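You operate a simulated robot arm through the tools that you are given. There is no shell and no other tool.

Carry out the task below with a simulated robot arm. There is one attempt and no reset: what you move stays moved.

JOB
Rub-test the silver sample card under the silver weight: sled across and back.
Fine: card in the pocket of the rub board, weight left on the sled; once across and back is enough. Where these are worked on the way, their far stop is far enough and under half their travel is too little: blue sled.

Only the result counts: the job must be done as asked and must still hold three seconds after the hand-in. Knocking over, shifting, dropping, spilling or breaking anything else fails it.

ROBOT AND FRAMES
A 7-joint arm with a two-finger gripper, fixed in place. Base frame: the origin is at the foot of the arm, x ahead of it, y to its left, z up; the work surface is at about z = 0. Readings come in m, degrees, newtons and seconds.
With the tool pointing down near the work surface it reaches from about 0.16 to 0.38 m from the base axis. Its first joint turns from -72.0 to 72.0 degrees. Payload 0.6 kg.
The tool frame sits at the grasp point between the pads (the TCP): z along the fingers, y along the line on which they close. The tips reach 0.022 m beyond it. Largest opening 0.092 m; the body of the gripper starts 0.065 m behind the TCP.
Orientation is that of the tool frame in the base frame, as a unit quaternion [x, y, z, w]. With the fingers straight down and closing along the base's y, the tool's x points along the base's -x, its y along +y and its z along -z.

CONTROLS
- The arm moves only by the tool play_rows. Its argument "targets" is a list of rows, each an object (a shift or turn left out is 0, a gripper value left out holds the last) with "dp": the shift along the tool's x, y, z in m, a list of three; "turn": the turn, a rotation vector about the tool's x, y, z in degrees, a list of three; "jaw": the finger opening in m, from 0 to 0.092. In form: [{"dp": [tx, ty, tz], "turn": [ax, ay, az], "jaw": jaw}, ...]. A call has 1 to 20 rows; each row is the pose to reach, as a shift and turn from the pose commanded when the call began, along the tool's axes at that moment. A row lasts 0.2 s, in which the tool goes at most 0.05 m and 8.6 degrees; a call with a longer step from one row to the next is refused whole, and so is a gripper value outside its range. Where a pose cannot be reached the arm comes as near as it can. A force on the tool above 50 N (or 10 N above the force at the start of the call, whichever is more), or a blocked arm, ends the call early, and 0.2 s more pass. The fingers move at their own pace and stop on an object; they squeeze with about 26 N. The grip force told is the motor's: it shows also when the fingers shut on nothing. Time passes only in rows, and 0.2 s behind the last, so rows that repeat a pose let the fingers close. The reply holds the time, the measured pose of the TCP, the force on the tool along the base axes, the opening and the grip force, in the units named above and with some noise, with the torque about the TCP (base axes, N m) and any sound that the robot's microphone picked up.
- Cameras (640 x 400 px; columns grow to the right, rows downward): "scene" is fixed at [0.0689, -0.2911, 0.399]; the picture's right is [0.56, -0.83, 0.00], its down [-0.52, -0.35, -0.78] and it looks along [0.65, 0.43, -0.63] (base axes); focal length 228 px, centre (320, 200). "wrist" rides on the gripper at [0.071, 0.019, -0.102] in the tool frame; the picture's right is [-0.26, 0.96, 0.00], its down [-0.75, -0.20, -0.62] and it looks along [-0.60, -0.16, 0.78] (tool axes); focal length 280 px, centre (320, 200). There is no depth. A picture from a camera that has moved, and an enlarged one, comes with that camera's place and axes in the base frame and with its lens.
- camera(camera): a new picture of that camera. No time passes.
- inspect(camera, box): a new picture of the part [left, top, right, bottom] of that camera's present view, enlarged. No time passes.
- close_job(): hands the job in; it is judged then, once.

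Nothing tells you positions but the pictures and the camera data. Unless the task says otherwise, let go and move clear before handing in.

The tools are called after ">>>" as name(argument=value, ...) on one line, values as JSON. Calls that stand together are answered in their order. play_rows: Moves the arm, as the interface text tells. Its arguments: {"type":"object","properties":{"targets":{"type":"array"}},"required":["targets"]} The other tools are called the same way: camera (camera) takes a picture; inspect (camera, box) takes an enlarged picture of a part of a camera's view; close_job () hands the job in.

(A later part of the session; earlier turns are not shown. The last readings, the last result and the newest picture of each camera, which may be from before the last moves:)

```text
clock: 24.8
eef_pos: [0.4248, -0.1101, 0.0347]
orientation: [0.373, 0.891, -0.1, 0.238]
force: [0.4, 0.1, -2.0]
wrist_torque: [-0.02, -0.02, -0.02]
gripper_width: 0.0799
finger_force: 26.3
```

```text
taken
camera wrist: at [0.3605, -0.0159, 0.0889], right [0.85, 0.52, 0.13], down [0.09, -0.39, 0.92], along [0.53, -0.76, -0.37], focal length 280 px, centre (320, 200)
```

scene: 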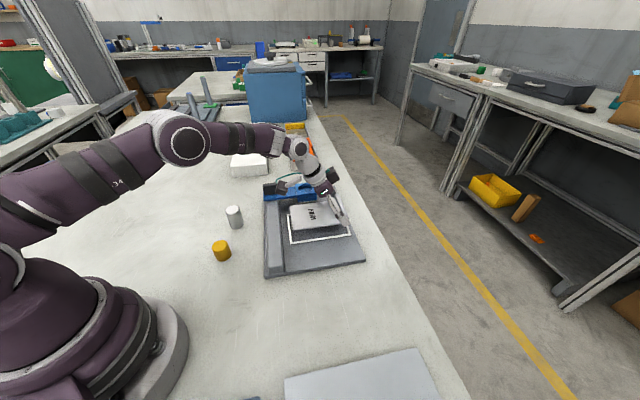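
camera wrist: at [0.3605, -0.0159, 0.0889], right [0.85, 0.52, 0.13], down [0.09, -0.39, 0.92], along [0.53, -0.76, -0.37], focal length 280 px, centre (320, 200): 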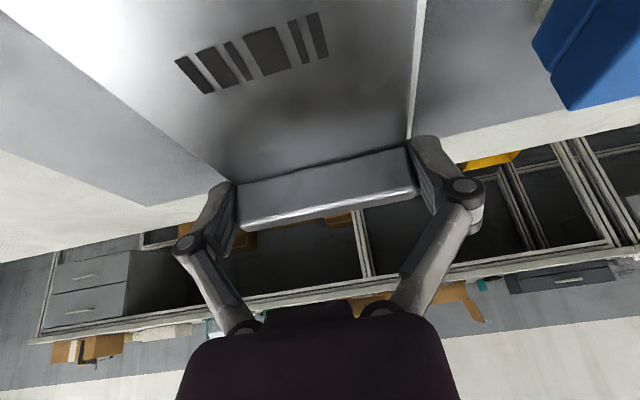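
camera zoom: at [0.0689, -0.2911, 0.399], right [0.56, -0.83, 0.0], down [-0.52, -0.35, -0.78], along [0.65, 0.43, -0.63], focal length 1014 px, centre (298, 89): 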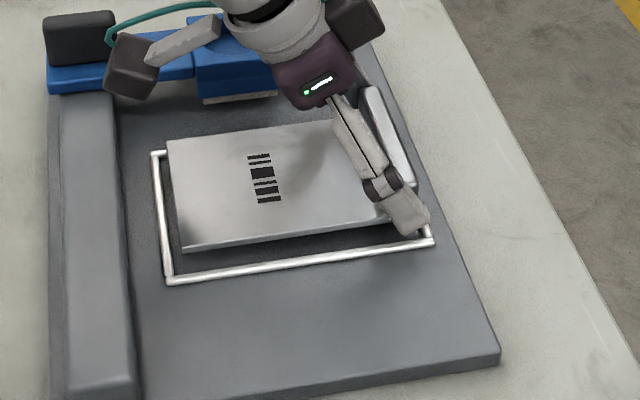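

The card is about 2 mm too far toward the sled side, so I shift back 2 mm and lower most of the way.

>>> play_rows(targets=[{"dp": [0, -0.002, 0]}, {"dp": [0.002, -0.002, 0.0035]}, {"dp": [0.004, -0.002, 0.0069]}, {"dp": [0.004, -0.002, 0.0069]}])

>>> inspect(camera="scene", box=[265, 180, 385, 270])

```text
clock: 25.8
eef_pos: [0.4248, -0.113, 0.0274]
orientation: [0.372, 0.891, -0.099, 0.24]
force: [-8.6, 4.0, 20.9]
wrist_torque: [-0.02, 0.1, -0.01]
gripper_width: 0.0799
finger_force: 26.2
```

```text
4.44 times, centred on (325, 225) of scene
camera zoom: at [0.0688, -0.2911, 0.3991], right [0.56, -0.83, 0.0], down [-0.52, -0.35, -0.78], along [0.65, 0.43, -0.63], focal length 1014 px, centre (298, 89)
```

zoom: 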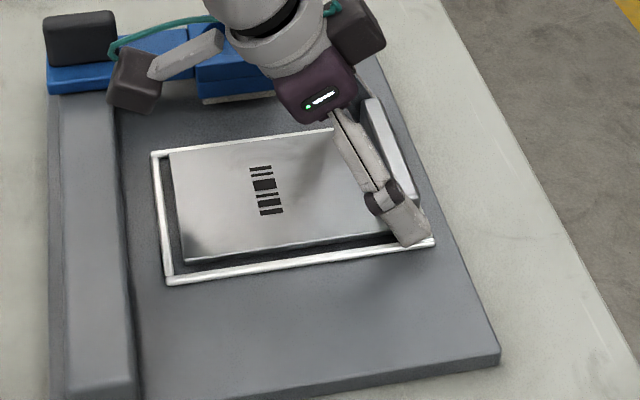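

The fingertips now rest on the frame lines while the card, centred within about 1 mm, hangs just over the pocket floor. I ease up 1 mm and open so it drops in.

>>> play_rows(targets=[{"dp": [-0.0006, 0, -0.001]}, {"dp": [-0.0006, 0, -0.001], "jaw": 0.092}, {"dp": [-0.0006, 0, -0.001]}, {"dp": [-0.0006, 0, -0.001]}])

>>> inspect(camera="scene", box=[265, 180, 385, 270])

>>> camera(camera="wrist")

```text
clock: 26.8
eef_pos: [0.4234, -0.1108, 0.0289]
orientation: [0.371, 0.892, -0.1, 0.239]
force: [-0.3, 0.2, 0.1]
wrist_torque: [0.03, 0.01, 0.0]
gripper_width: 0.0922
finger_force: 0.1
```

```text
4.44 times, centred on (325, 225) of scene
camera zoom: at [0.0689, -0.2911, 0.399], right [0.56, -0.83, 0.0], down [-0.52, -0.35, -0.78], along [0.65, 0.43, -0.63], focal length 1014 px, centre (298, 89)
```

zoom: 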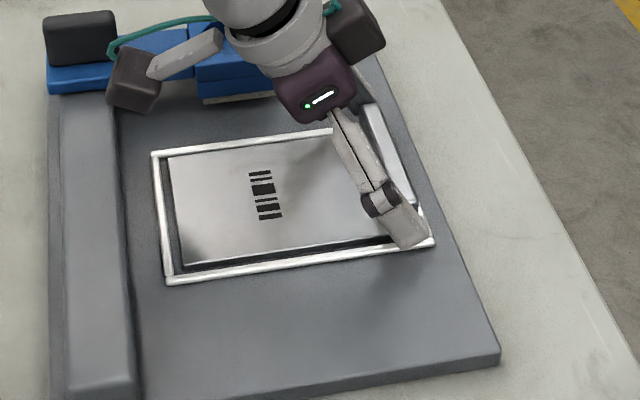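

```text
taken
camera wrist: at [0.3593, -0.0174, 0.0821], right [0.85, 0.52, 0.13], down [0.09, -0.39, 0.92], along [0.53, -0.76, -0.37], focal length 280 px, centre (320, 200)
```

wrist: 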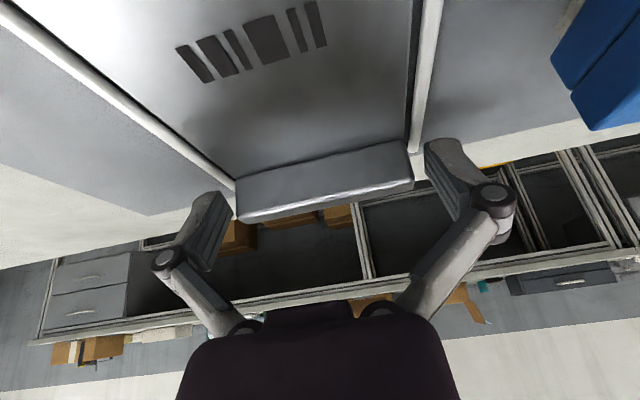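

The card has dropped into the pocket with frame lines visible on both sides. I rise clear and check.

>>> play_rows(targets=[{"dp": [-0.005, 0, -0.0087]}, {"dp": [-0.01, 0, -0.0173]}, {"dp": [-0.018, 0, -0.031]}, {"dp": [-0.02, 0, -0.052]}, {"dp": [-0.012, 0, -0.085]}, {"dp": [0.0, 0, -0.12]}, {"dp": [0.01, 0, -0.15]}, {"dp": [0.01, 0, -0.15]}])

>>> inspect(camera="scene", box=[265, 180, 385, 270])

>>> camera(camera="wrist")

```text
clock: 28.6
eef_pos: [0.3651, -0.0519, 0.1546]
orientation: [0.372, 0.891, -0.1, 0.239]
force: [-0.3, 0.2, 0.8]
wrist_torque: [0.0, 0.0, 0.01]
gripper_width: 0.0918
finger_force: 0.0
```

```text
4.44 times, centred on (325, 225) of scene
camera zoom: at [0.0689, -0.2911, 0.399], right [0.56, -0.83, 0.0], down [-0.52, -0.35, -0.78], along [0.65, 0.43, -0.63], focal length 1014 px, centre (298, 89)
```

zoom: 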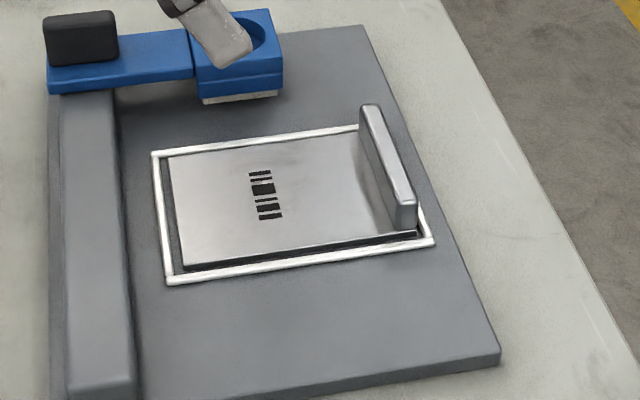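

```text
taken
camera wrist: at [0.3005, 0.0428, 0.207], right [0.85, 0.52, 0.13], down [0.09, -0.39, 0.92], along [0.52, -0.76, -0.37], focal length 280 px, centre (320, 200)
```

wrist: 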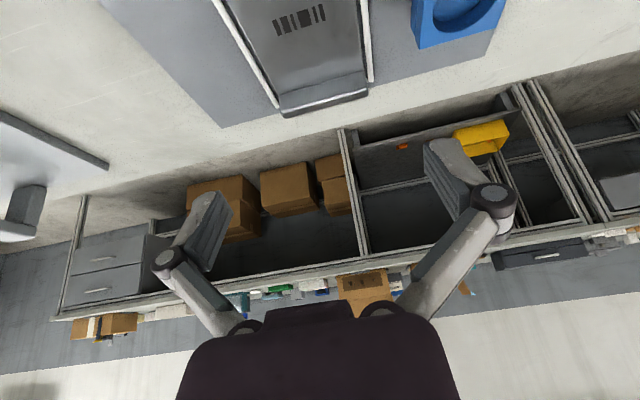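

The card lies properly in the pocket. Next is the silver weight: I straighten the tool and move back towards it.

>>> play_rows(targets=[{"dp": [0.0161, -0.0054, -0.018], "turn": [0, 7.5, 0]}, {"dp": [0.0322, -0.0108, -0.036], "turn": [0, 15, 0]}, {"dp": [0.0484, -0.0163, -0.054], "turn": [0, 22.5, 0]}, {"dp": [0.0645, -0.0217, -0.0719], "turn": [0, 30, 0]}, {"dp": [0.0645, -0.0217, -0.0719], "turn": [0, 30, 0], "jaw": 0.06}])

>>> play_rows(targets=[{"turn": [0, 0, -8]}, {"turn": [0, 0, -16]}, {"turn": [0, 0, -24]}, {"turn": [0, 0, -32]}, {"turn": [0, 0, -40]}, {"turn": [0, 0, -45.3]}, {"turn": [0, 0, -45.3]}])

>>> camera(camera="wrist")

```text
clock: 29.8
eef_pos: [0.2846, -0.0012, 0.1833]
orientation: [0.385, 0.923, 0.0, 0.001]
force: [0.3, 0.2, -0.2]
wrist_torque: [-0.05, 0.02, -0.02]
gripper_width: 0.0599
finger_force: 0.0
```

```text
clock: 31.4
eef_pos: [0.2852, -0.0027, 0.184]
orientation: [0.0, 1.0, 0.0, 0.0]
force: [0.5, 0.4, 0.2]
wrist_torque: [0.0, 0.01, 0.03]
gripper_width: 0.0598
finger_force: 0.0
```

```text
taken
camera wrist: at [0.2148, 0.0176, 0.2861], right [0.26, 0.97, 0.0], down [0.75, -0.2, 0.63], along [0.6, -0.16, -0.78], focal length 280 px, centre (320, 200)
```

wrist: 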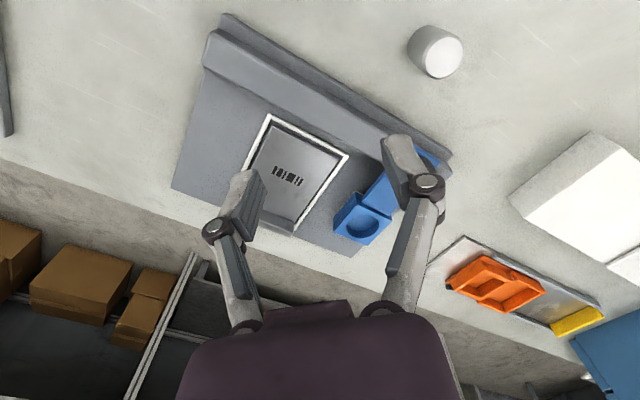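

Let me measure the silver weight and the sled's recess closely from here.

>>> inspect(camera="wrist", box=[390, 10, 480, 90])

>>> inspect(camera="wrist", box=[310, 120, 460, 260])

```text
5.00 times, centred on (435, 50) of wrist
camera zoom: at [0.2148, 0.0176, 0.2861], right [0.26, 0.97, 0.0], down [0.75, -0.2, 0.63], along [0.6, -0.16, -0.78], focal length 1402 px, centre (-255, 950)
```

zoom: 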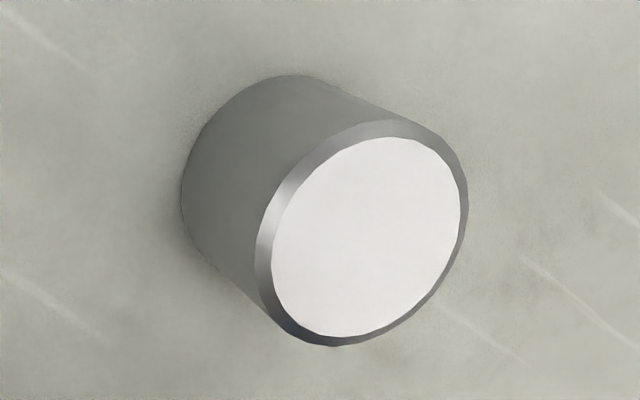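

```text
2.86 times, centred on (385, 190) of wrist
camera zoom: at [0.2148, 0.0176, 0.2861], right [0.26, 0.97, 0.0], down [0.75, -0.2, 0.63], along [0.6, -0.16, -0.78], focal length 801 px, centre (134, 229)
```

zoom: 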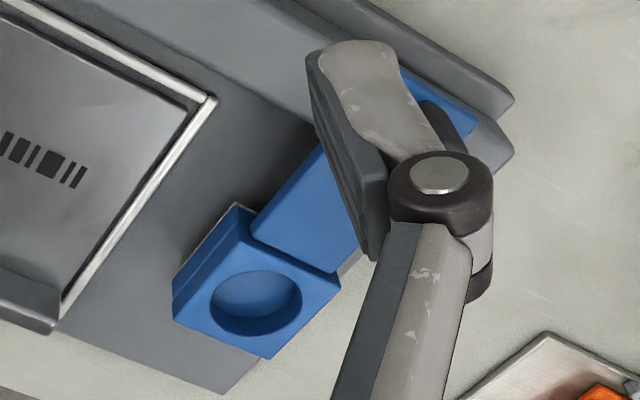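

Weight at about (0.286, 0.097), 0.034 m wide and 0.05 m tall; recess centre about (0.450, 0.007), its rim at z ≈ 0.048. I go above the weight with a 35° outward tilt.

>>> play_rows(targets=[{"dp": [0, 0.02, 0.01], "turn": [0, -7, 0], "jaw": 0.06}, {"dp": [0, 0.04, 0.022], "turn": [0, -14, 0]}, {"dp": [0.001, 0.06, 0.038], "turn": [0, -21, 0]}, {"dp": [0.001, 0.08, 0.055], "turn": [0, -28, 0]}, {"dp": [0.001, 0.0997, 0.074], "turn": [0, -35, 0]}, {"dp": [0.001, 0.0997, 0.074], "turn": [0, -35, 0]}])

>>> camera(camera="wrist")

>>> inspect(camera="scene", box=[160, 140, 320, 280])

```text
clock: 32.8
eef_pos: [0.2827, 0.0972, 0.1101]
orientation: [-0.001, 0.953, 0.001, 0.302]
force: [0.0, -0.2, 0.5]
wrist_torque: [0.01, 0.01, 0.0]
gripper_width: 0.0598
finger_force: 0.1
```

```text
taken
camera wrist: at [0.1675, 0.118, 0.1529], right [0.21, 0.97, 0.15], down [0.26, -0.2, 0.94], along [0.94, -0.16, -0.29], focal length 280 px, centre (320, 200)
```

wrist: 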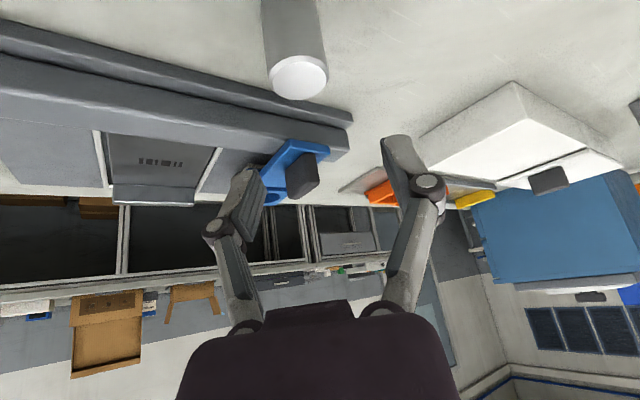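

```text
2.86 times, centred on (240, 210) of scene
camera zoom: at [0.0689, -0.2911, 0.399], right [0.56, -0.83, 0.0], down [-0.52, -0.35, -0.78], along [0.65, 0.43, -0.63], focal length 652 px, centre (549, 171)
```

zoom: 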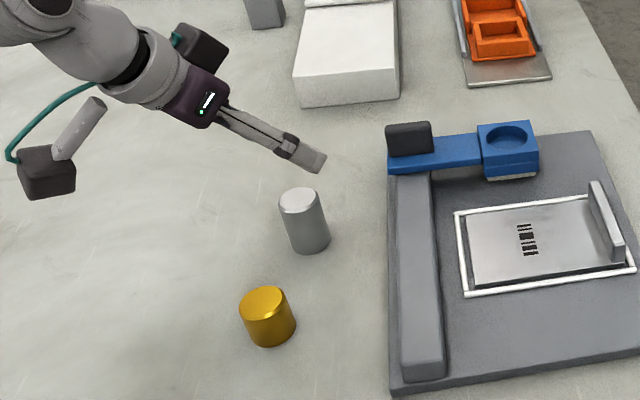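

The weight lines up within a few millimetres. Lowering with the jaw at 60 mm around it.

>>> play_rows(targets=[{"dp": [0.01, -0.001, 0.0143]}, {"dp": [0.02, -0.002, 0.0286]}, {"dp": [0.03, -0.002, 0.0429]}, {"dp": [0.036, -0.002, 0.0514]}, {"dp": [0.039, -0.002, 0.0557]}, {"dp": [0.039, -0.002, 0.0557]}])

>>> camera(camera="wrist")

>>> inspect(camera="scene", box=[190, 180, 290, 280])

```text
clock: 34.2
eef_pos: [0.2837, 0.095, 0.0428]
orientation: [0.0, 0.954, -0.001, 0.301]
force: [-0.5, 0.3, 0.6]
wrist_torque: [-0.01, 0.03, 0.0]
gripper_width: 0.0601
finger_force: 0.1
```

```text
taken
camera wrist: at [0.1684, 0.1159, 0.0855], right [0.22, 0.96, 0.15], down [0.26, -0.2, 0.94], along [0.94, -0.16, -0.29], focal length 280 px, centre (320, 200)
```

wrist: 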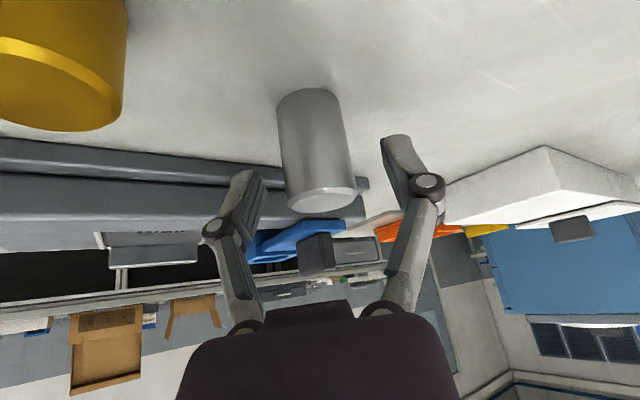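

```text
4.00 times, centred on (240, 230) of scene
camera zoom: at [0.0689, -0.2911, 0.399], right [0.56, -0.83, 0.0], down [-0.52, -0.35, -0.78], along [0.65, 0.43, -0.63], focal length 912 px, centre (640, 80)
```

zoom: 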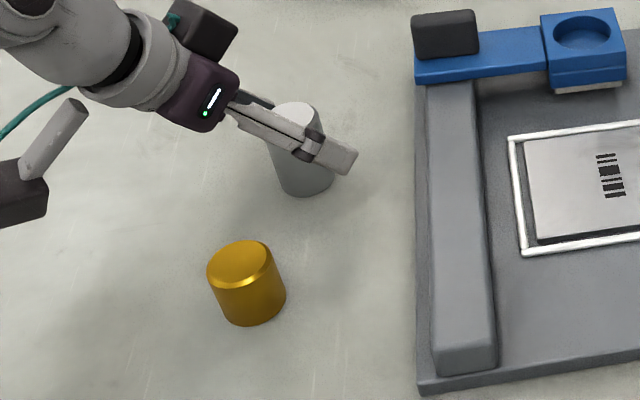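

The weight stands squarely between the pads. Closing.

>>> play_rows(targets=[{"jaw": 0.025}, {"jaw": 0.025}, {"jaw": 0.025}, {"jaw": 0.025}])

>>> camera(camera="wrist")

```text
clock: 35.2
eef_pos: [0.2852, 0.0957, 0.0421]
orientation: [0.0, 0.954, -0.001, 0.301]
force: [0.1, -2.2, 1.8]
wrist_torque: [0.0, 0.01, 0.01]
gripper_width: 0.0312
finger_force: 26.2
```

```text
taken
camera wrist: at [0.1684, 0.1158, 0.0857], right [0.22, 0.96, 0.15], down [0.26, -0.2, 0.94], along [0.94, -0.16, -0.29], focal length 280 px, centre (320, 200)
```

wrist: 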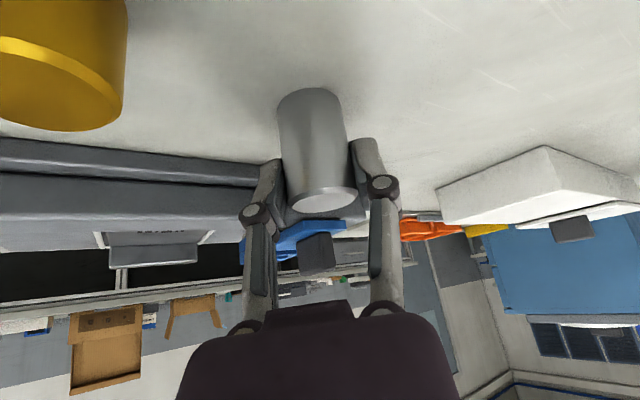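

Gripped at 31 mm. Lifting slowly.

>>> play_rows(targets=[{"dp": [-0.003, 0, -0.0041]}, {"dp": [-0.0086, 0, -0.0123]}, {"dp": [-0.0172, 0, -0.0246]}, {"dp": [-0.0287, 0, -0.041]}, {"dp": [-0.0373, 0, -0.0532]}, {"dp": [-0.0373, 0, -0.0532]}])

>>> camera(camera="wrist")

>>> inspect(camera="scene", box=[160, 140, 320, 280])

```text
clock: 36.6
eef_pos: [0.2841, 0.0957, 0.1052]
orientation: [0.0, 0.954, 0.0, 0.3]
force: [0.0, -0.1, -3.0]
wrist_torque: [0.0, -0.01, -0.01]
gripper_width: 0.0312
finger_force: 26.5
```

```text
taken
camera wrist: at [0.1682, 0.116, 0.1501], right [0.22, 0.96, 0.15], down [0.26, -0.2, 0.94], along [0.94, -0.16, -0.29], focal length 280 px, centre (320, 200)
```

wrist: 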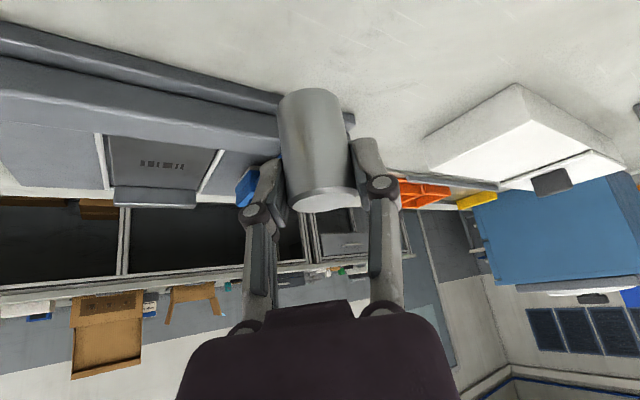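

```text
2.86 times, centred on (240, 210) of scene
camera zoom: at [0.0689, -0.2911, 0.399], right [0.56, -0.83, 0.0], down [-0.52, -0.35, -0.78], along [0.65, 0.43, -0.63], focal length 652 px, centre (549, 171)
```

zoom: 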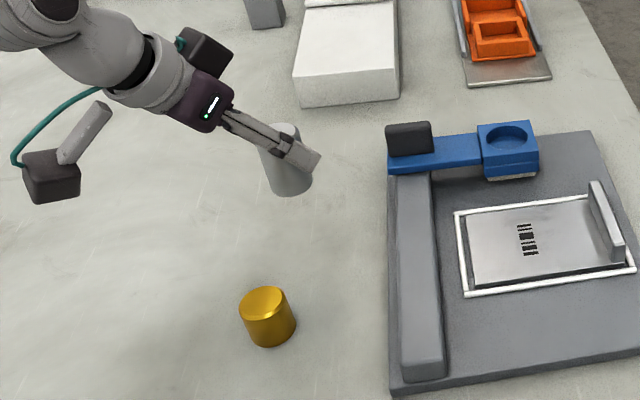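

The weight is lifted and vertical (about 0.3 kg). I carry it in front of the sled first, then out over the recess, keeping clear of the handle.

>>> play_rows(targets=[{"dp": [0, -0.025, 0]}, {"dp": [-0.0041, -0.055, 0.0029]}, {"dp": [-0.0131, -0.08, 0.0092]}, {"dp": [-0.0328, -0.0885, 0.023]}, {"dp": [-0.0573, -0.0885, 0.0402]}, {"dp": [-0.0819, -0.0885, 0.0574]}, {"dp": [-0.1024, -0.0885, 0.0718]}, {"dp": [-0.1188, -0.0885, 0.0832]}, {"dp": [-0.127, -0.0885, 0.089]}, {"dp": [-0.127, -0.0885, 0.089]}])

>>> camera(camera="wrist")

>>> inspect(camera="scene", box=[240, 140, 340, 220])

```text
clock: 38.8
eef_pos: [0.4374, 0.0071, 0.1072]
orientation: [0.0, 0.954, 0.0, 0.301]
force: [-0.8, 0.5, -3.3]
wrist_torque: [0.02, 0.02, 0.02]
gripper_width: 0.0308
finger_force: 26.2
```

```text
taken
camera wrist: at [0.3232, 0.0271, 0.1504], right [0.22, 0.96, 0.15], down [0.26, -0.2, 0.94], along [0.94, -0.16, -0.29], focal length 280 px, centre (320, 200)
```

wrist: 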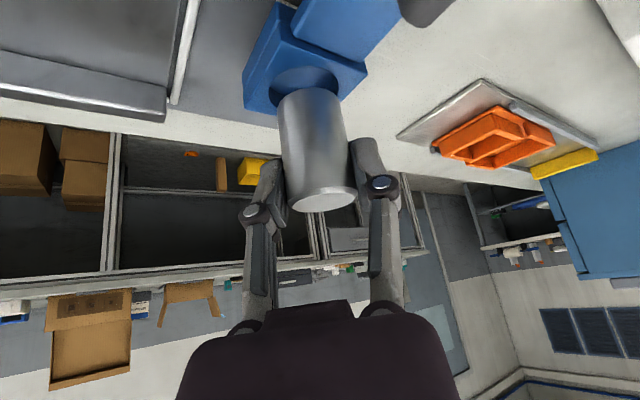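

```text
5.00 times, centred on (290, 180) of scene
camera zoom: at [0.0689, -0.2911, 0.399], right [0.56, -0.83, 0.0], down [-0.52, -0.35, -0.78], along [0.65, 0.43, -0.63], focal length 1140 px, centre (470, 300)
```

zoom: 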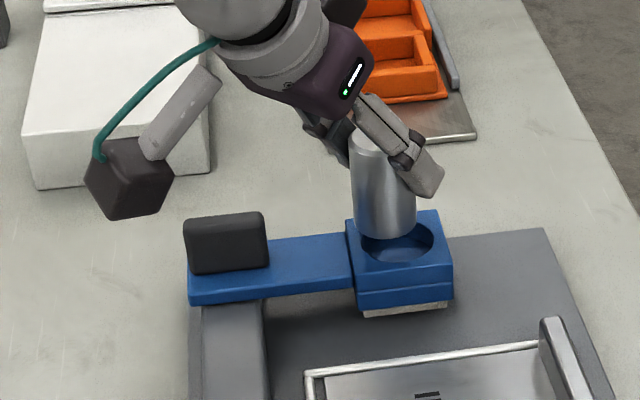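

The weight hangs just short of the recess. I zoom the wrist view for a cross-check of the offset.

>>> inspect(camera="wrist", box=[230, 0, 390, 130])

>>> inspect(camera="scene", box=[300, 165, 340, 205])

```text
3.08 times, centred on (310, 65) of wrist
camera zoom: at [0.3232, 0.0271, 0.1504], right [0.22, 0.96, 0.15], down [0.26, -0.2, 0.94], along [0.94, -0.16, -0.29], focal length 863 px, centre (351, 615)
```

zoom: 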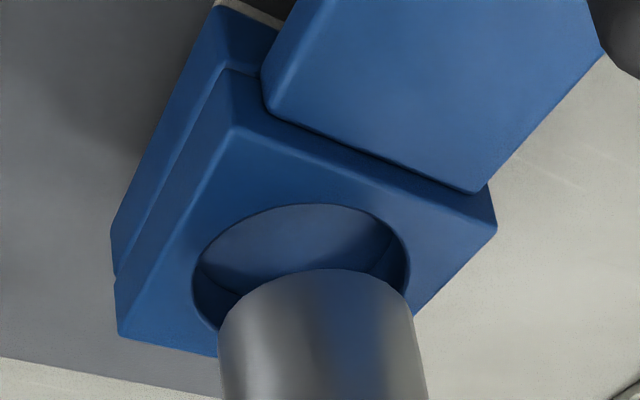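

```text
10.00 times, centred on (320, 185) of scene
camera zoom: at [0.0689, -0.2911, 0.399], right [0.56, -0.83, 0.0], down [-0.52, -0.35, -0.78], along [0.65, 0.43, -0.63], focal length 2280 px, centre (320, 350)
```

zoom: 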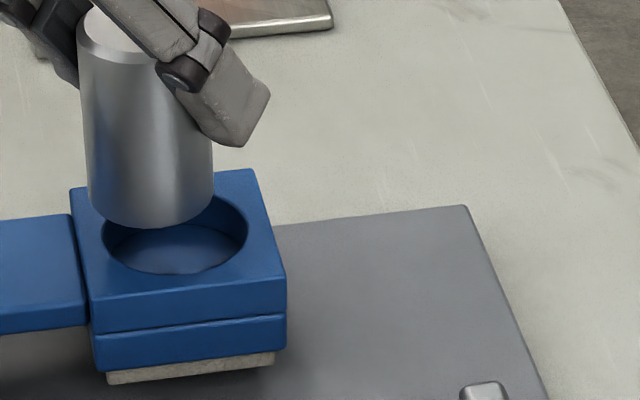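

The offset to the recess centre is about 9 mm outward. I shift and lower to about 5 mm above the rim, then look again.

>>> play_rows(targets=[{"dp": [-0.004, 0, 0.0028]}, {"dp": [-0.0074, 0, 0.0052]}, {"dp": [-0.004, 0, 0.0097]}, {"dp": [-0.0011, 0, 0.0142]}, {"dp": [-0.0011, 0, 0.0142]}])

>>> inspect(camera="wrist", box=[230, 0, 390, 130])

>>> inspect(camera="scene", box=[300, 165, 340, 205])

```text
clock: 40.0
eef_pos: [0.4461, 0.0081, 0.0972]
orientation: [0.0, 0.954, 0.0, 0.301]
force: [0.7, 0.1, -3.1]
wrist_torque: [-0.02, 0.02, -0.02]
gripper_width: 0.031
finger_force: 25.8
```

```text
3.08 times, centred on (310, 65) of wrist
camera zoom: at [0.3321, 0.027, 0.1389], right [0.22, 0.96, 0.15], down [0.26, -0.2, 0.94], along [0.94, -0.16, -0.29], focal length 863 px, centre (351, 615)
```

zoom: 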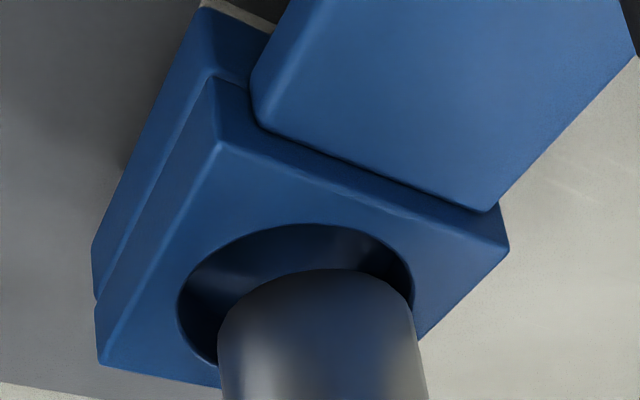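

```text
10.00 times, centred on (320, 185) of scene
camera zoom: at [0.0689, -0.2911, 0.399], right [0.56, -0.83, 0.0], down [-0.52, -0.35, -0.78], along [0.65, 0.43, -0.63], focal length 2280 px, centre (320, 350)
```

zoom: 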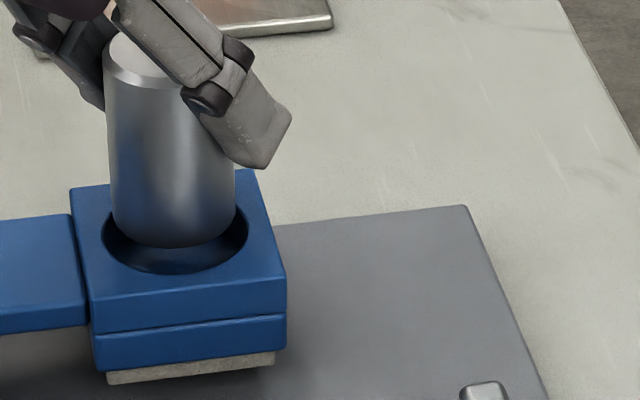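

Aligned within about 1–2 mm in both views. I nudge 1 mm and lower into the recess.

>>> play_rows(targets=[{"dp": [0.0, -0.001, 0.0]}, {"dp": [0.0023, -0.001, 0.0033]}, {"dp": [0.0052, -0.001, 0.0074]}, {"dp": [0.0052, -0.001, 0.0074]}])

>>> inspect(camera="wrist", box=[230, 0, 390, 130])

>>> inspect(camera="scene", box=[300, 165, 340, 205])

```text
clock: 41.0
eef_pos: [0.4483, 0.005, 0.0857]
orientation: [0.0, 0.954, 0.0, 0.301]
force: [-0.8, -0.6, -3.8]
wrist_torque: [-0.02, 0.06, -0.03]
gripper_width: 0.0308
finger_force: 26.3
```

```text
3.08 times, centred on (310, 65) of wrist
camera zoom: at [0.3322, 0.0261, 0.1298], right [0.22, 0.96, 0.15], down [0.26, -0.2, 0.94], along [0.94, -0.16, -0.29], focal length 863 px, centre (351, 615)
```

zoom: 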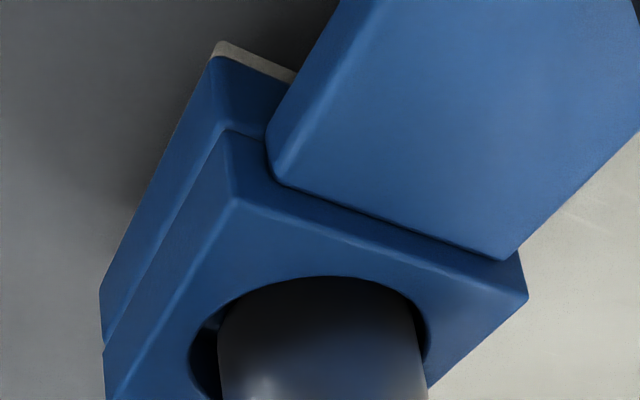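

```text
10.00 times, centred on (320, 185) of scene
camera zoom: at [0.0689, -0.2911, 0.399], right [0.56, -0.83, 0.0], down [-0.52, -0.35, -0.78], along [0.65, 0.43, -0.63], focal length 2280 px, centre (320, 350)
```

zoom: 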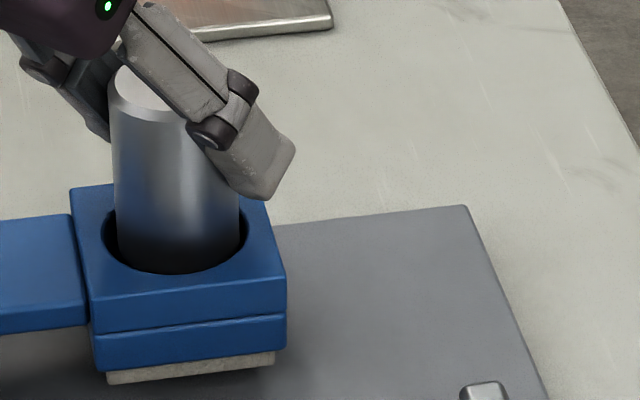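

It's entering the recess cleanly. Lowering further until it seats.

>>> play_rows(targets=[{"dp": [0.0009, 0, 0.0012]}, {"dp": [0.0017, 0, 0.0025]}, {"dp": [0.0023, 0, 0.0033]}, {"dp": [0.0023, 0, 0.0033]}])

>>> inspect(camera="scene", box=[300, 165, 340, 205])

```text
clock: 42.0
eef_pos: [0.4485, 0.0067, 0.0824]
orientation: [0.0, 0.954, 0.0, 0.3]
force: [-1.0, -3.5, -2.1]
wrist_torque: [-0.09, 0.06, -0.03]
gripper_width: 0.0309
finger_force: 25.7
```

```text
10.00 times, centred on (320, 185) of scene
camera zoom: at [0.0689, -0.2911, 0.399], right [0.56, -0.83, 0.0], down [-0.52, -0.35, -0.78], along [0.65, 0.43, -0.63], focal length 2280 px, centre (320, 350)
```

zoom: 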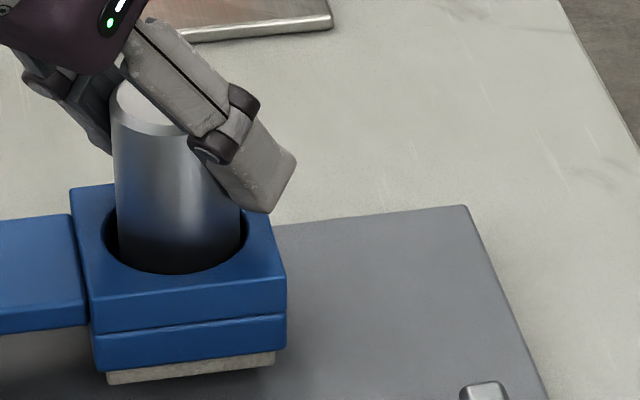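

A light side contact toward +y shows; I ease 1.5 mm to -y and lower a bit more.

>>> play_rows(targets=[{"dp": [0, -0.0015, 0]}, {"dp": [0.0009, -0.0015, 0.0012]}, {"dp": [0.0017, -0.0015, 0.0025]}, {"dp": [0.0017, -0.0015, 0.0025]}])

>>> inspect(camera="scene", box=[300, 165, 340, 205])

```text
clock: 43.0
eef_pos: [0.4486, 0.0045, 0.08]
orientation: [0.0, 0.953, 0.0, 0.302]
force: [-5.5, 1.1, 13.7]
wrist_torque: [0.03, 0.2, 0.02]
gripper_width: 0.0311
finger_force: 26.3
```

```text
10.00 times, centred on (320, 185) of scene
camera zoom: at [0.0689, -0.2911, 0.399], right [0.56, -0.83, 0.0], down [-0.52, -0.35, -0.78], along [0.65, 0.43, -0.63], focal length 2280 px, centre (320, 350)
```

zoom: 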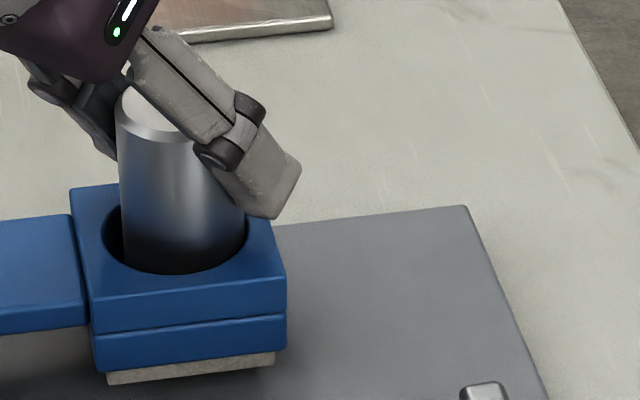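

The weight is seated (upward force, z as expected). I relax 1 mm and open the jaw.

>>> play_rows(targets=[{"dp": [-0.0005, 0.0007, -0.0007]}, {"dp": [-0.0005, 0.0007, -0.0007], "jaw": 0.06}, {"dp": [-0.0005, 0.0007, -0.0007]}, {"dp": [-0.0005, 0.0007, -0.0007]}])

>>> camera(camera="wrist")

>>> inspect(camera="scene", box=[260, 150, 360, 220])

```text
clock: 44.0
eef_pos: [0.4467, 0.0058, 0.0814]
orientation: [0.0, 0.954, 0.001, 0.301]
force: [-0.9, 0.1, 0.0]
wrist_torque: [0.01, 0.01, -0.01]
gripper_width: 0.0601
finger_force: 0.1
```

```text
taken
camera wrist: at [0.3325, 0.0251, 0.1238], right [0.22, 0.96, 0.15], down [0.26, -0.2, 0.94], along [0.94, -0.16, -0.29], focal length 280 px, centre (320, 200)
```

wrist: 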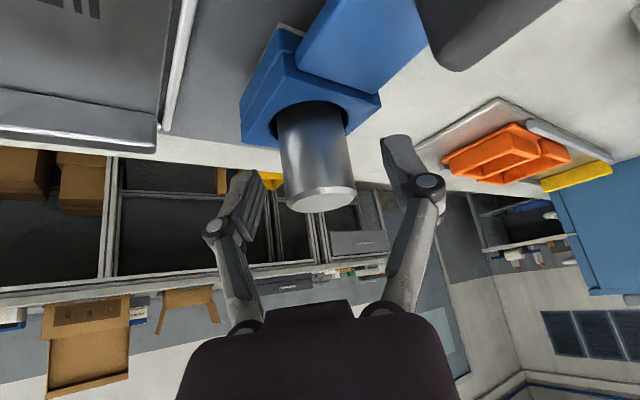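

```text
5.71 times, centred on (310, 185) of scene
camera zoom: at [0.0689, -0.2911, 0.399], right [0.56, -0.83, 0.0], down [-0.52, -0.35, -0.78], along [0.65, 0.43, -0.63], focal length 1303 px, centre (377, 286)
```

zoom: 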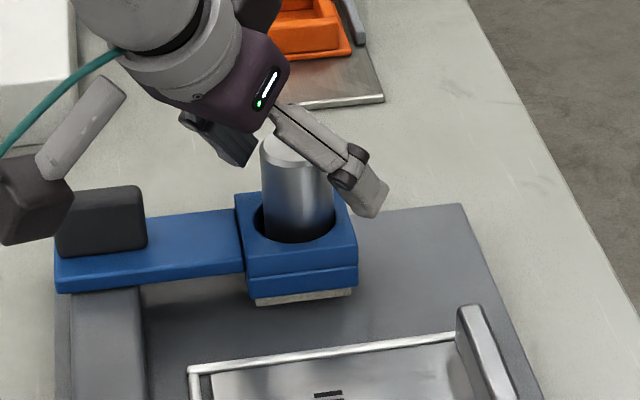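

The weight stands free in the sled. I withdraw along the tool axis and then look at the handle.

>>> play_rows(targets=[{"dp": [0, 0, -0.02]}, {"dp": [0, 0, -0.05]}, {"dp": [0, 0, -0.085]}, {"dp": [0, 0, -0.12]}, {"dp": [0.02, 0, -0.14], "turn": [0, 7, 0]}, {"dp": [0.04, 0, -0.15], "turn": [0, 14, 0]}, {"dp": [0.06, 0, -0.16], "turn": [0, 21, 0]}, {"dp": [0.08, 0, -0.165], "turn": [0, 28, 0]}, {"dp": [0.1, 0, -0.17], "turn": [0, 35, 0]}, {"dp": [0.1, 0, -0.17], "turn": [0, 35, 0]}])

>>> camera(camera="wrist")

>>> inspect(camera="scene", box=[240, 150, 400, 290])

```text
clock: 46.2
eef_pos: [0.2684, 0.0052, 0.1617]
orientation: [0.0, 1.0, 0.0, -0.001]
force: [-0.3, 0.1, 0.0]
wrist_torque: [0.02, -0.01, -0.01]
gripper_width: 0.0599
finger_force: 0.1
```

```text
taken
camera wrist: at [0.1986, 0.026, 0.2647], right [0.26, 0.96, 0.0], down [0.75, -0.2, 0.62], along [0.6, -0.16, -0.78], focal length 280 px, centre (320, 200)
```

wrist: 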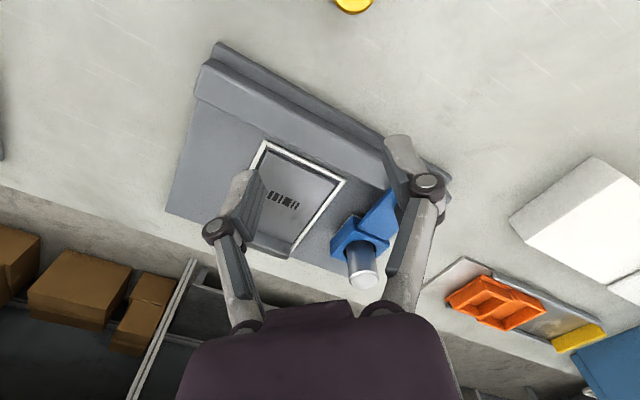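

```text
2.86 times, centred on (320, 220) of scene
camera zoom: at [0.0689, -0.2911, 0.399], right [0.56, -0.83, 0.0], down [-0.52, -0.35, -0.78], along [0.65, 0.43, -0.63], focal length 652 px, centre (320, 143)
```

zoom: 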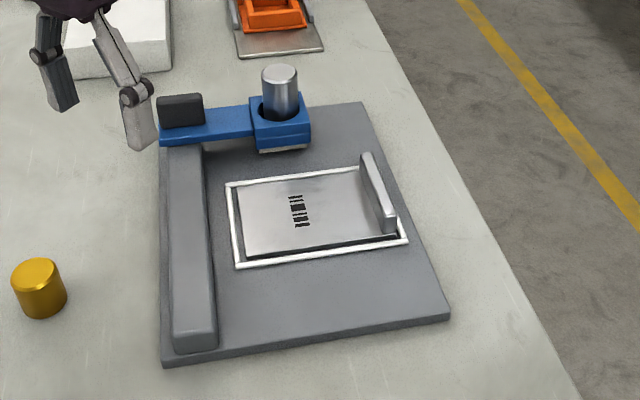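

Weight is in the sled. The handle is a thin upright block around (0.390, 0.070), z 0.045–0.075, thin along the rail direction. I turn the tool to close along the rail and approach it.

>>> play_rows(targets=[{"dp": [-0.01, 0.012, 0], "turn": [0, 0, 8]}, {"dp": [-0.02, 0.024, 0], "turn": [0, 0, 16]}, {"dp": [-0.03, 0.036, 0], "turn": [0, 0, 24]}, {"dp": [-0.04, 0.048, 0], "turn": [0, 0, 32]}, {"dp": [-0.05, 0.06, 0], "turn": [0, 0, 40]}, {"dp": [-0.055, 0.065, 0], "turn": [0, 0, 45.3]}, {"dp": [-0.055, 0.065, 0], "turn": [0, 0, 45.3], "jaw": 0.05}])

>>> camera(camera="wrist")

```text
clock: 47.8
eef_pos: [0.3242, 0.0707, 0.1624]
orientation: [0.386, 0.922, 0.0, 0.0]
force: [-0.2, -0.1, 0.3]
wrist_torque: [-0.02, -0.01, 0.04]
gripper_width: 0.05
finger_force: 0.1
```

```text
taken
camera wrist: at [0.2886, 0.1352, 0.2646], right [0.87, 0.49, 0.0], down [0.38, -0.68, 0.62], along [0.31, -0.54, -0.78], focal length 280 px, centre (320, 200)
```

wrist: 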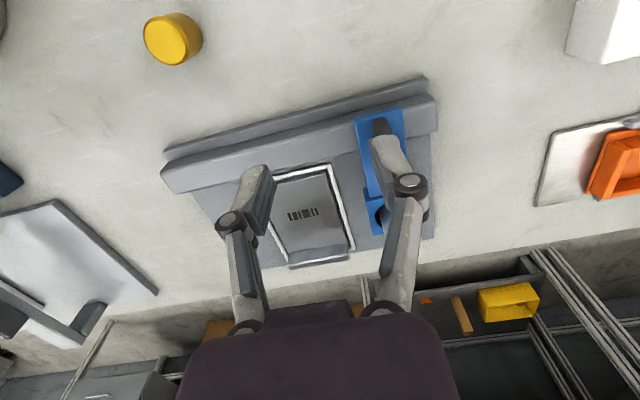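

Moving out over the handle with a 20° tilt.

>>> play_rows(targets=[{"dp": [-0.0143, 0.0154, 0.01], "turn": [0, -6.67, 0]}, {"dp": [-0.0286, 0.0308, 0.022], "turn": [0, -13.3, 0]}, {"dp": [-0.0429, 0.0462, 0.036], "turn": [0, -20, 0]}, {"dp": [-0.0429, 0.0462, 0.036], "turn": [0, -20, 0]}])

>>> camera(camera="wrist")

>>> inspect(camera="scene", box=[230, 130, 350, 220])

```text
clock: 48.8
eef_pos: [0.387, 0.0721, 0.1259]
orientation: [0.379, 0.909, -0.068, 0.161]
force: [-0.1, -0.5, 0.6]
wrist_torque: [-0.02, -0.01, -0.01]
gripper_width: 0.0501
finger_force: 0.0
```

```text
taken
camera wrist: at [0.3298, 0.1588, 0.1981], right [0.86, 0.5, 0.09], down [0.2, -0.49, 0.85], along [0.47, -0.71, -0.53], focal length 280 px, centre (320, 200)
```

wrist: 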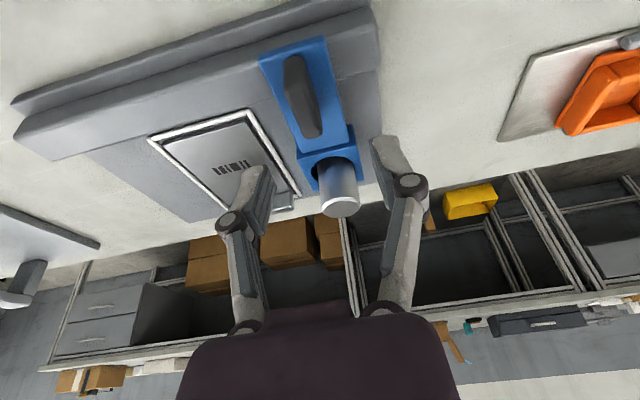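

```text
4.44 times, centred on (290, 175) of scene
camera zoom: at [0.0689, -0.2911, 0.399], right [0.56, -0.83, 0.0], down [-0.52, -0.35, -0.78], along [0.65, 0.43, -0.63], focal length 1014 px, centre (453, 311)
```

zoom: 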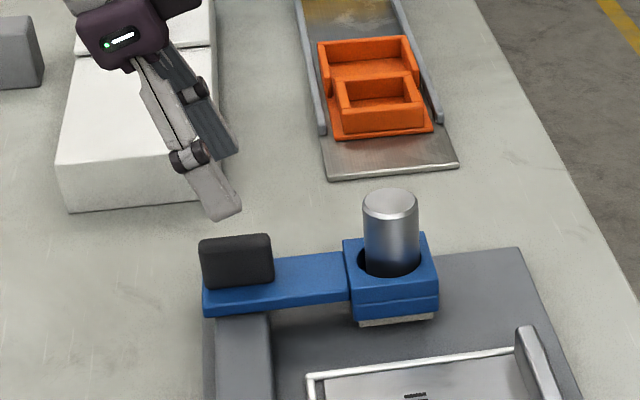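

Close look at the handle from here for centring.

>>> inspect(camera="wrist", box=[240, 30, 380, 220])

```text
2.11 times, centred on (310, 125) of wrist
camera zoom: at [0.3298, 0.1588, 0.1981], right [0.86, 0.5, 0.09], down [0.2, -0.49, 0.85], along [0.47, -0.71, -0.53], focal length 590 px, centre (341, 358)
```

zoom: 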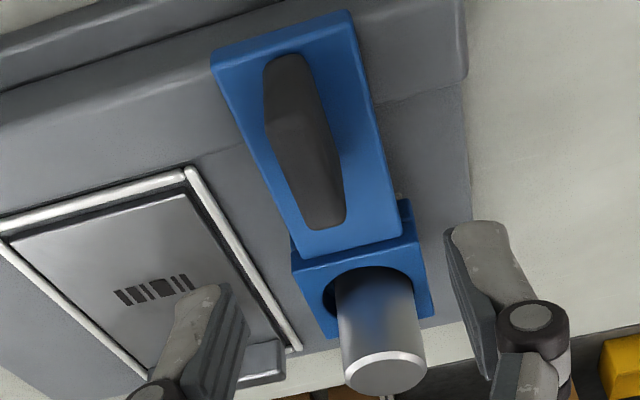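

Handle centre is at about u = 0.322, so I'm 2 mm off; I correct that while lowering around the handle.

>>> play_rows(targets=[{"dp": [0.005, -0.001, 0.0137]}, {"dp": [0.0103, -0.002, 0.0282]}, {"dp": [0.015, -0.002, 0.0412]}, {"dp": [0.0177, -0.002, 0.0487]}, {"dp": [0.0177, -0.002, 0.0487]}])

>>> camera(camera="wrist")

>>> inspect(camera="scene", box=[230, 130, 350, 220])

```text
clock: 50.0
eef_pos: [0.386, 0.0721, 0.0733]
orientation: [0.379, 0.909, -0.067, 0.16]
force: [0.8, 0.0, 0.2]
wrist_torque: [0.0, 0.01, 0.03]
gripper_width: 0.0499
finger_force: 0.0
```

```text
taken
camera wrist: at [0.3287, 0.1577, 0.146], right [0.86, 0.5, 0.09], down [0.2, -0.5, 0.84], along [0.47, -0.71, -0.53], focal length 280 px, centre (320, 200)
```

wrist: 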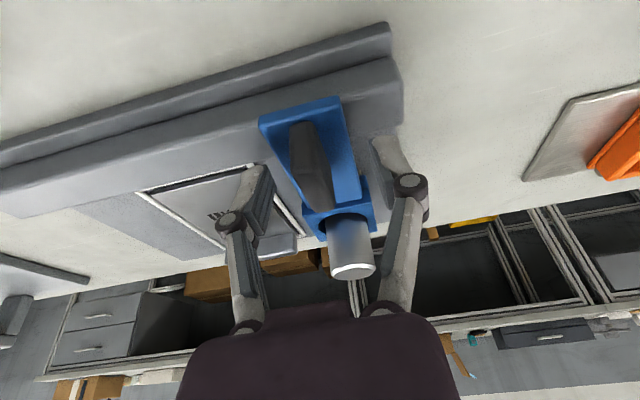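

```text
4.44 times, centred on (290, 175) of scene
camera zoom: at [0.0689, -0.2911, 0.399], right [0.56, -0.83, 0.0], down [-0.52, -0.35, -0.78], along [0.65, 0.43, -0.63], focal length 1014 px, centre (453, 311)
```

zoom: 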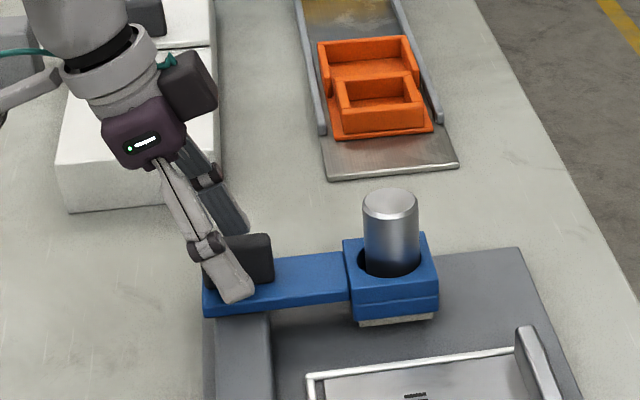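

The fingers straddle the handle. Closing on it.

>>> play_rows(targets=[{"jaw": 0.005}, {"jaw": 0.005}, {"jaw": 0.005}, {"jaw": 0.005}, {"jaw": 0.005}])

>>> inspect(camera="scene", box=[230, 130, 350, 220])

```text
clock: 51.2
eef_pos: [0.3853, 0.0704, 0.0735]
orientation: [0.38, 0.909, -0.068, 0.159]
force: [-11.8, -15.2, -4.9]
wrist_torque: [-0.12, 0.36, -0.03]
gripper_width: 0.017
finger_force: 9.5
```

```text
4.44 times, centred on (290, 175) of scene
camera zoom: at [0.0689, -0.2911, 0.399], right [0.56, -0.83, 0.0], down [-0.52, -0.35, -0.78], along [0.65, 0.43, -0.63], focal length 1014 px, centre (453, 311)
```

zoom: 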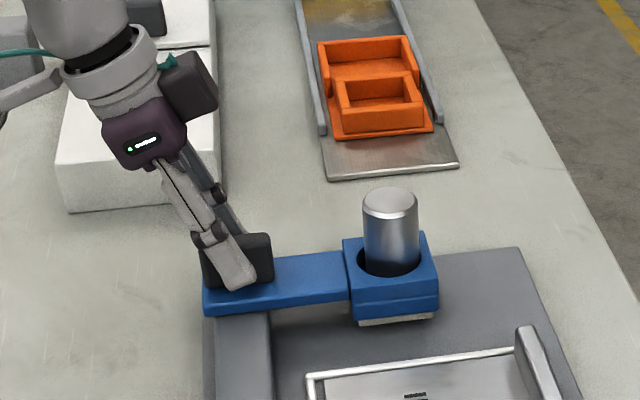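

The handle sits a little nearer, so one finger is pushing it against its end stop. I shift 2.5 mm back along the rail to balance the grip.

>>> play_rows(targets=[{"dp": [0, -0.0012, 0]}, {"dp": [0, -0.0025, 0]}, {"dp": [0, -0.0025, 0]}, {"dp": [0, -0.0025, 0]}])

```text
clock: 52.2
eef_pos: [0.3822, 0.0691, 0.0733]
orientation: [0.379, 0.909, -0.067, 0.16]
force: [-10.2, -9.1, -4.3]
wrist_torque: [-0.18, 0.13, -0.03]
gripper_width: 0.0142
finger_force: 6.3
```

Still a one-sided push; 2.5 mm more.

>>> play_rows(targets=[{"dp": [0, -0.0012, 0]}, {"dp": [0, -0.0025, 0]}, {"dp": [0, -0.0025, 0]}, {"dp": [0, -0.0025, 0]}])

>>> camera(camera="wrist")

>>> inspect(camera="scene", box=[250, 160, 300, 210])

```text
clock: 53.2
eef_pos: [0.3827, 0.0678, 0.0756]
orientation: [0.379, 0.909, -0.067, 0.161]
force: [3.0, -1.5, -6.1]
wrist_torque: [-0.47, -0.48, 0.21]
gripper_width: 0.0129
finger_force: 28.2
```

```text
taken
camera wrist: at [0.3249, 0.1541, 0.1463], right [0.86, 0.5, 0.09], down [0.2, -0.5, 0.85], along [0.47, -0.71, -0.53], focal length 280 px, centre (320, 200)
```

wrist: 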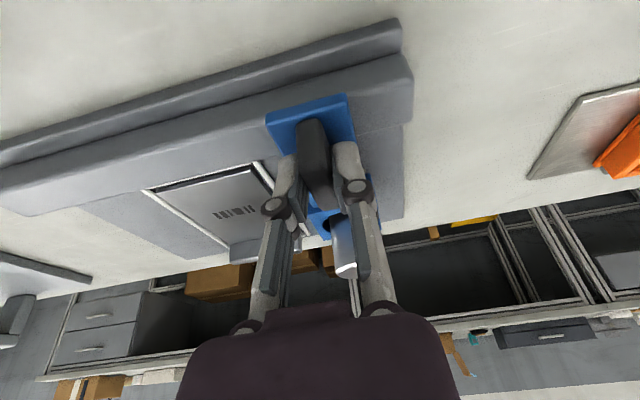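

```text
8.00 times, centred on (275, 185) of scene
camera zoom: at [0.0689, -0.2911, 0.399], right [0.56, -0.83, 0.0], down [-0.52, -0.35, -0.78], along [0.65, 0.43, -0.63], focal length 1824 px, centre (680, 320)
```

zoom: 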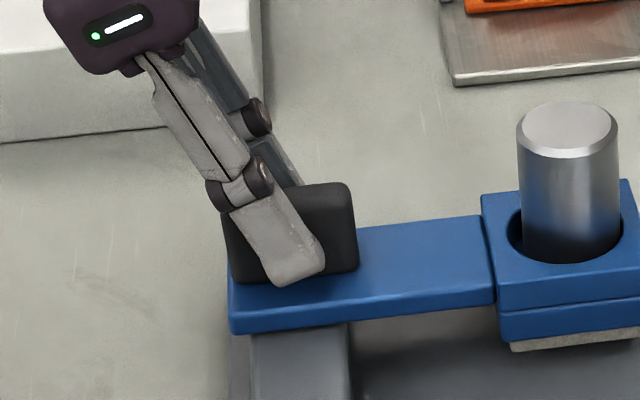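

Firm two-sided grip (28 N). Now I pull the sled across, slowly, first 100 mm.

>>> play_rows(targets=[{"dp": [0, -0.004, 0]}, {"dp": [0, -0.012, 0]}, {"dp": [0, -0.024, 0]}, {"dp": [0, -0.038, 0]}, {"dp": [0, -0.052, 0]}, {"dp": [0, -0.066, 0]}, {"dp": [0, -0.08, 0]}, {"dp": [0, -0.092, 0]}, {"dp": [0, -0.1, 0]}, {"dp": [0, -0.1, 0]}])

>>> camera(camera="scene")

>>> inspect(camera="scene", box=[240, 160, 380, 280])

```text
clock: 55.4
eef_pos: [0.3112, -0.0027, 0.0743]
orientation: [0.38, 0.909, -0.068, 0.16]
force: [5.5, -5.8, 1.7]
wrist_torque: [-0.35, -0.35, 0.19]
gripper_width: 0.0131
finger_force: 27.6
```

```text
taken
```

scene: 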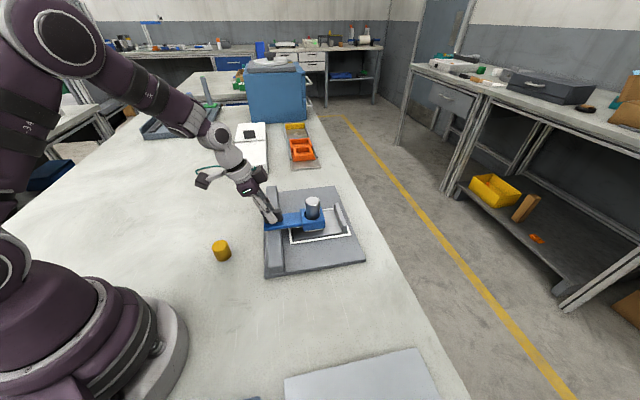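

```text
3.33 times, centred on (310, 220) of scene
camera zoom: at [0.0689, -0.2911, 0.399], right [0.56, -0.83, 0.0], down [-0.52, -0.35, -0.78], along [0.65, 0.43, -0.63], focal length 760 px, centre (353, 133)
```

zoom: 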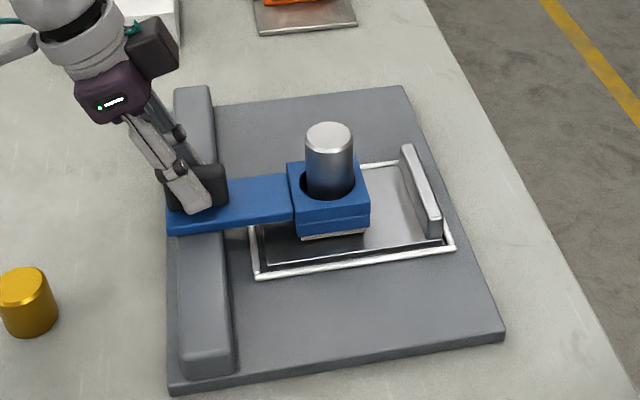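

The sled slides well, weight steady, now past the middle of the card. I continue toward its far stop, correcting a slight sideways drift.

>>> play_rows(targets=[{"dp": [-0.001, -0.004, 0.0004]}, {"dp": [-0.0015, -0.012, 0.0005]}, {"dp": [-0.0017, -0.022, 0.0006]}, {"dp": [-0.002, -0.032, 0.0007]}, {"dp": [-0.0022, -0.042, 0.0008]}, {"dp": [-0.0023, -0.05, 0.0008]}, {"dp": [-0.0023, -0.05, 0.0008]}])

>>> inspect(camera="scene", box=[240, 160, 380, 280])

```text
clock: 57.0
eef_pos: [0.2761, -0.039, 0.0739]
orientation: [0.38, 0.909, -0.066, 0.159]
force: [-17.0, 17.4, -0.3]
wrist_torque: [0.39, 0.41, 0.12]
gripper_width: 0.0128
finger_force: 27.6
```

```text
3.33 times, centred on (310, 220) of scene
camera zoom: at [0.0689, -0.2912, 0.399], right [0.56, -0.83, 0.0], down [-0.52, -0.35, -0.78], along [0.65, 0.43, -0.63], focal length 760 px, centre (353, 133)
```

zoom: 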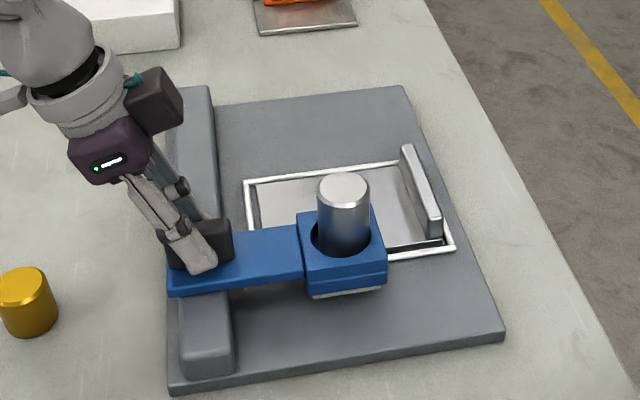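

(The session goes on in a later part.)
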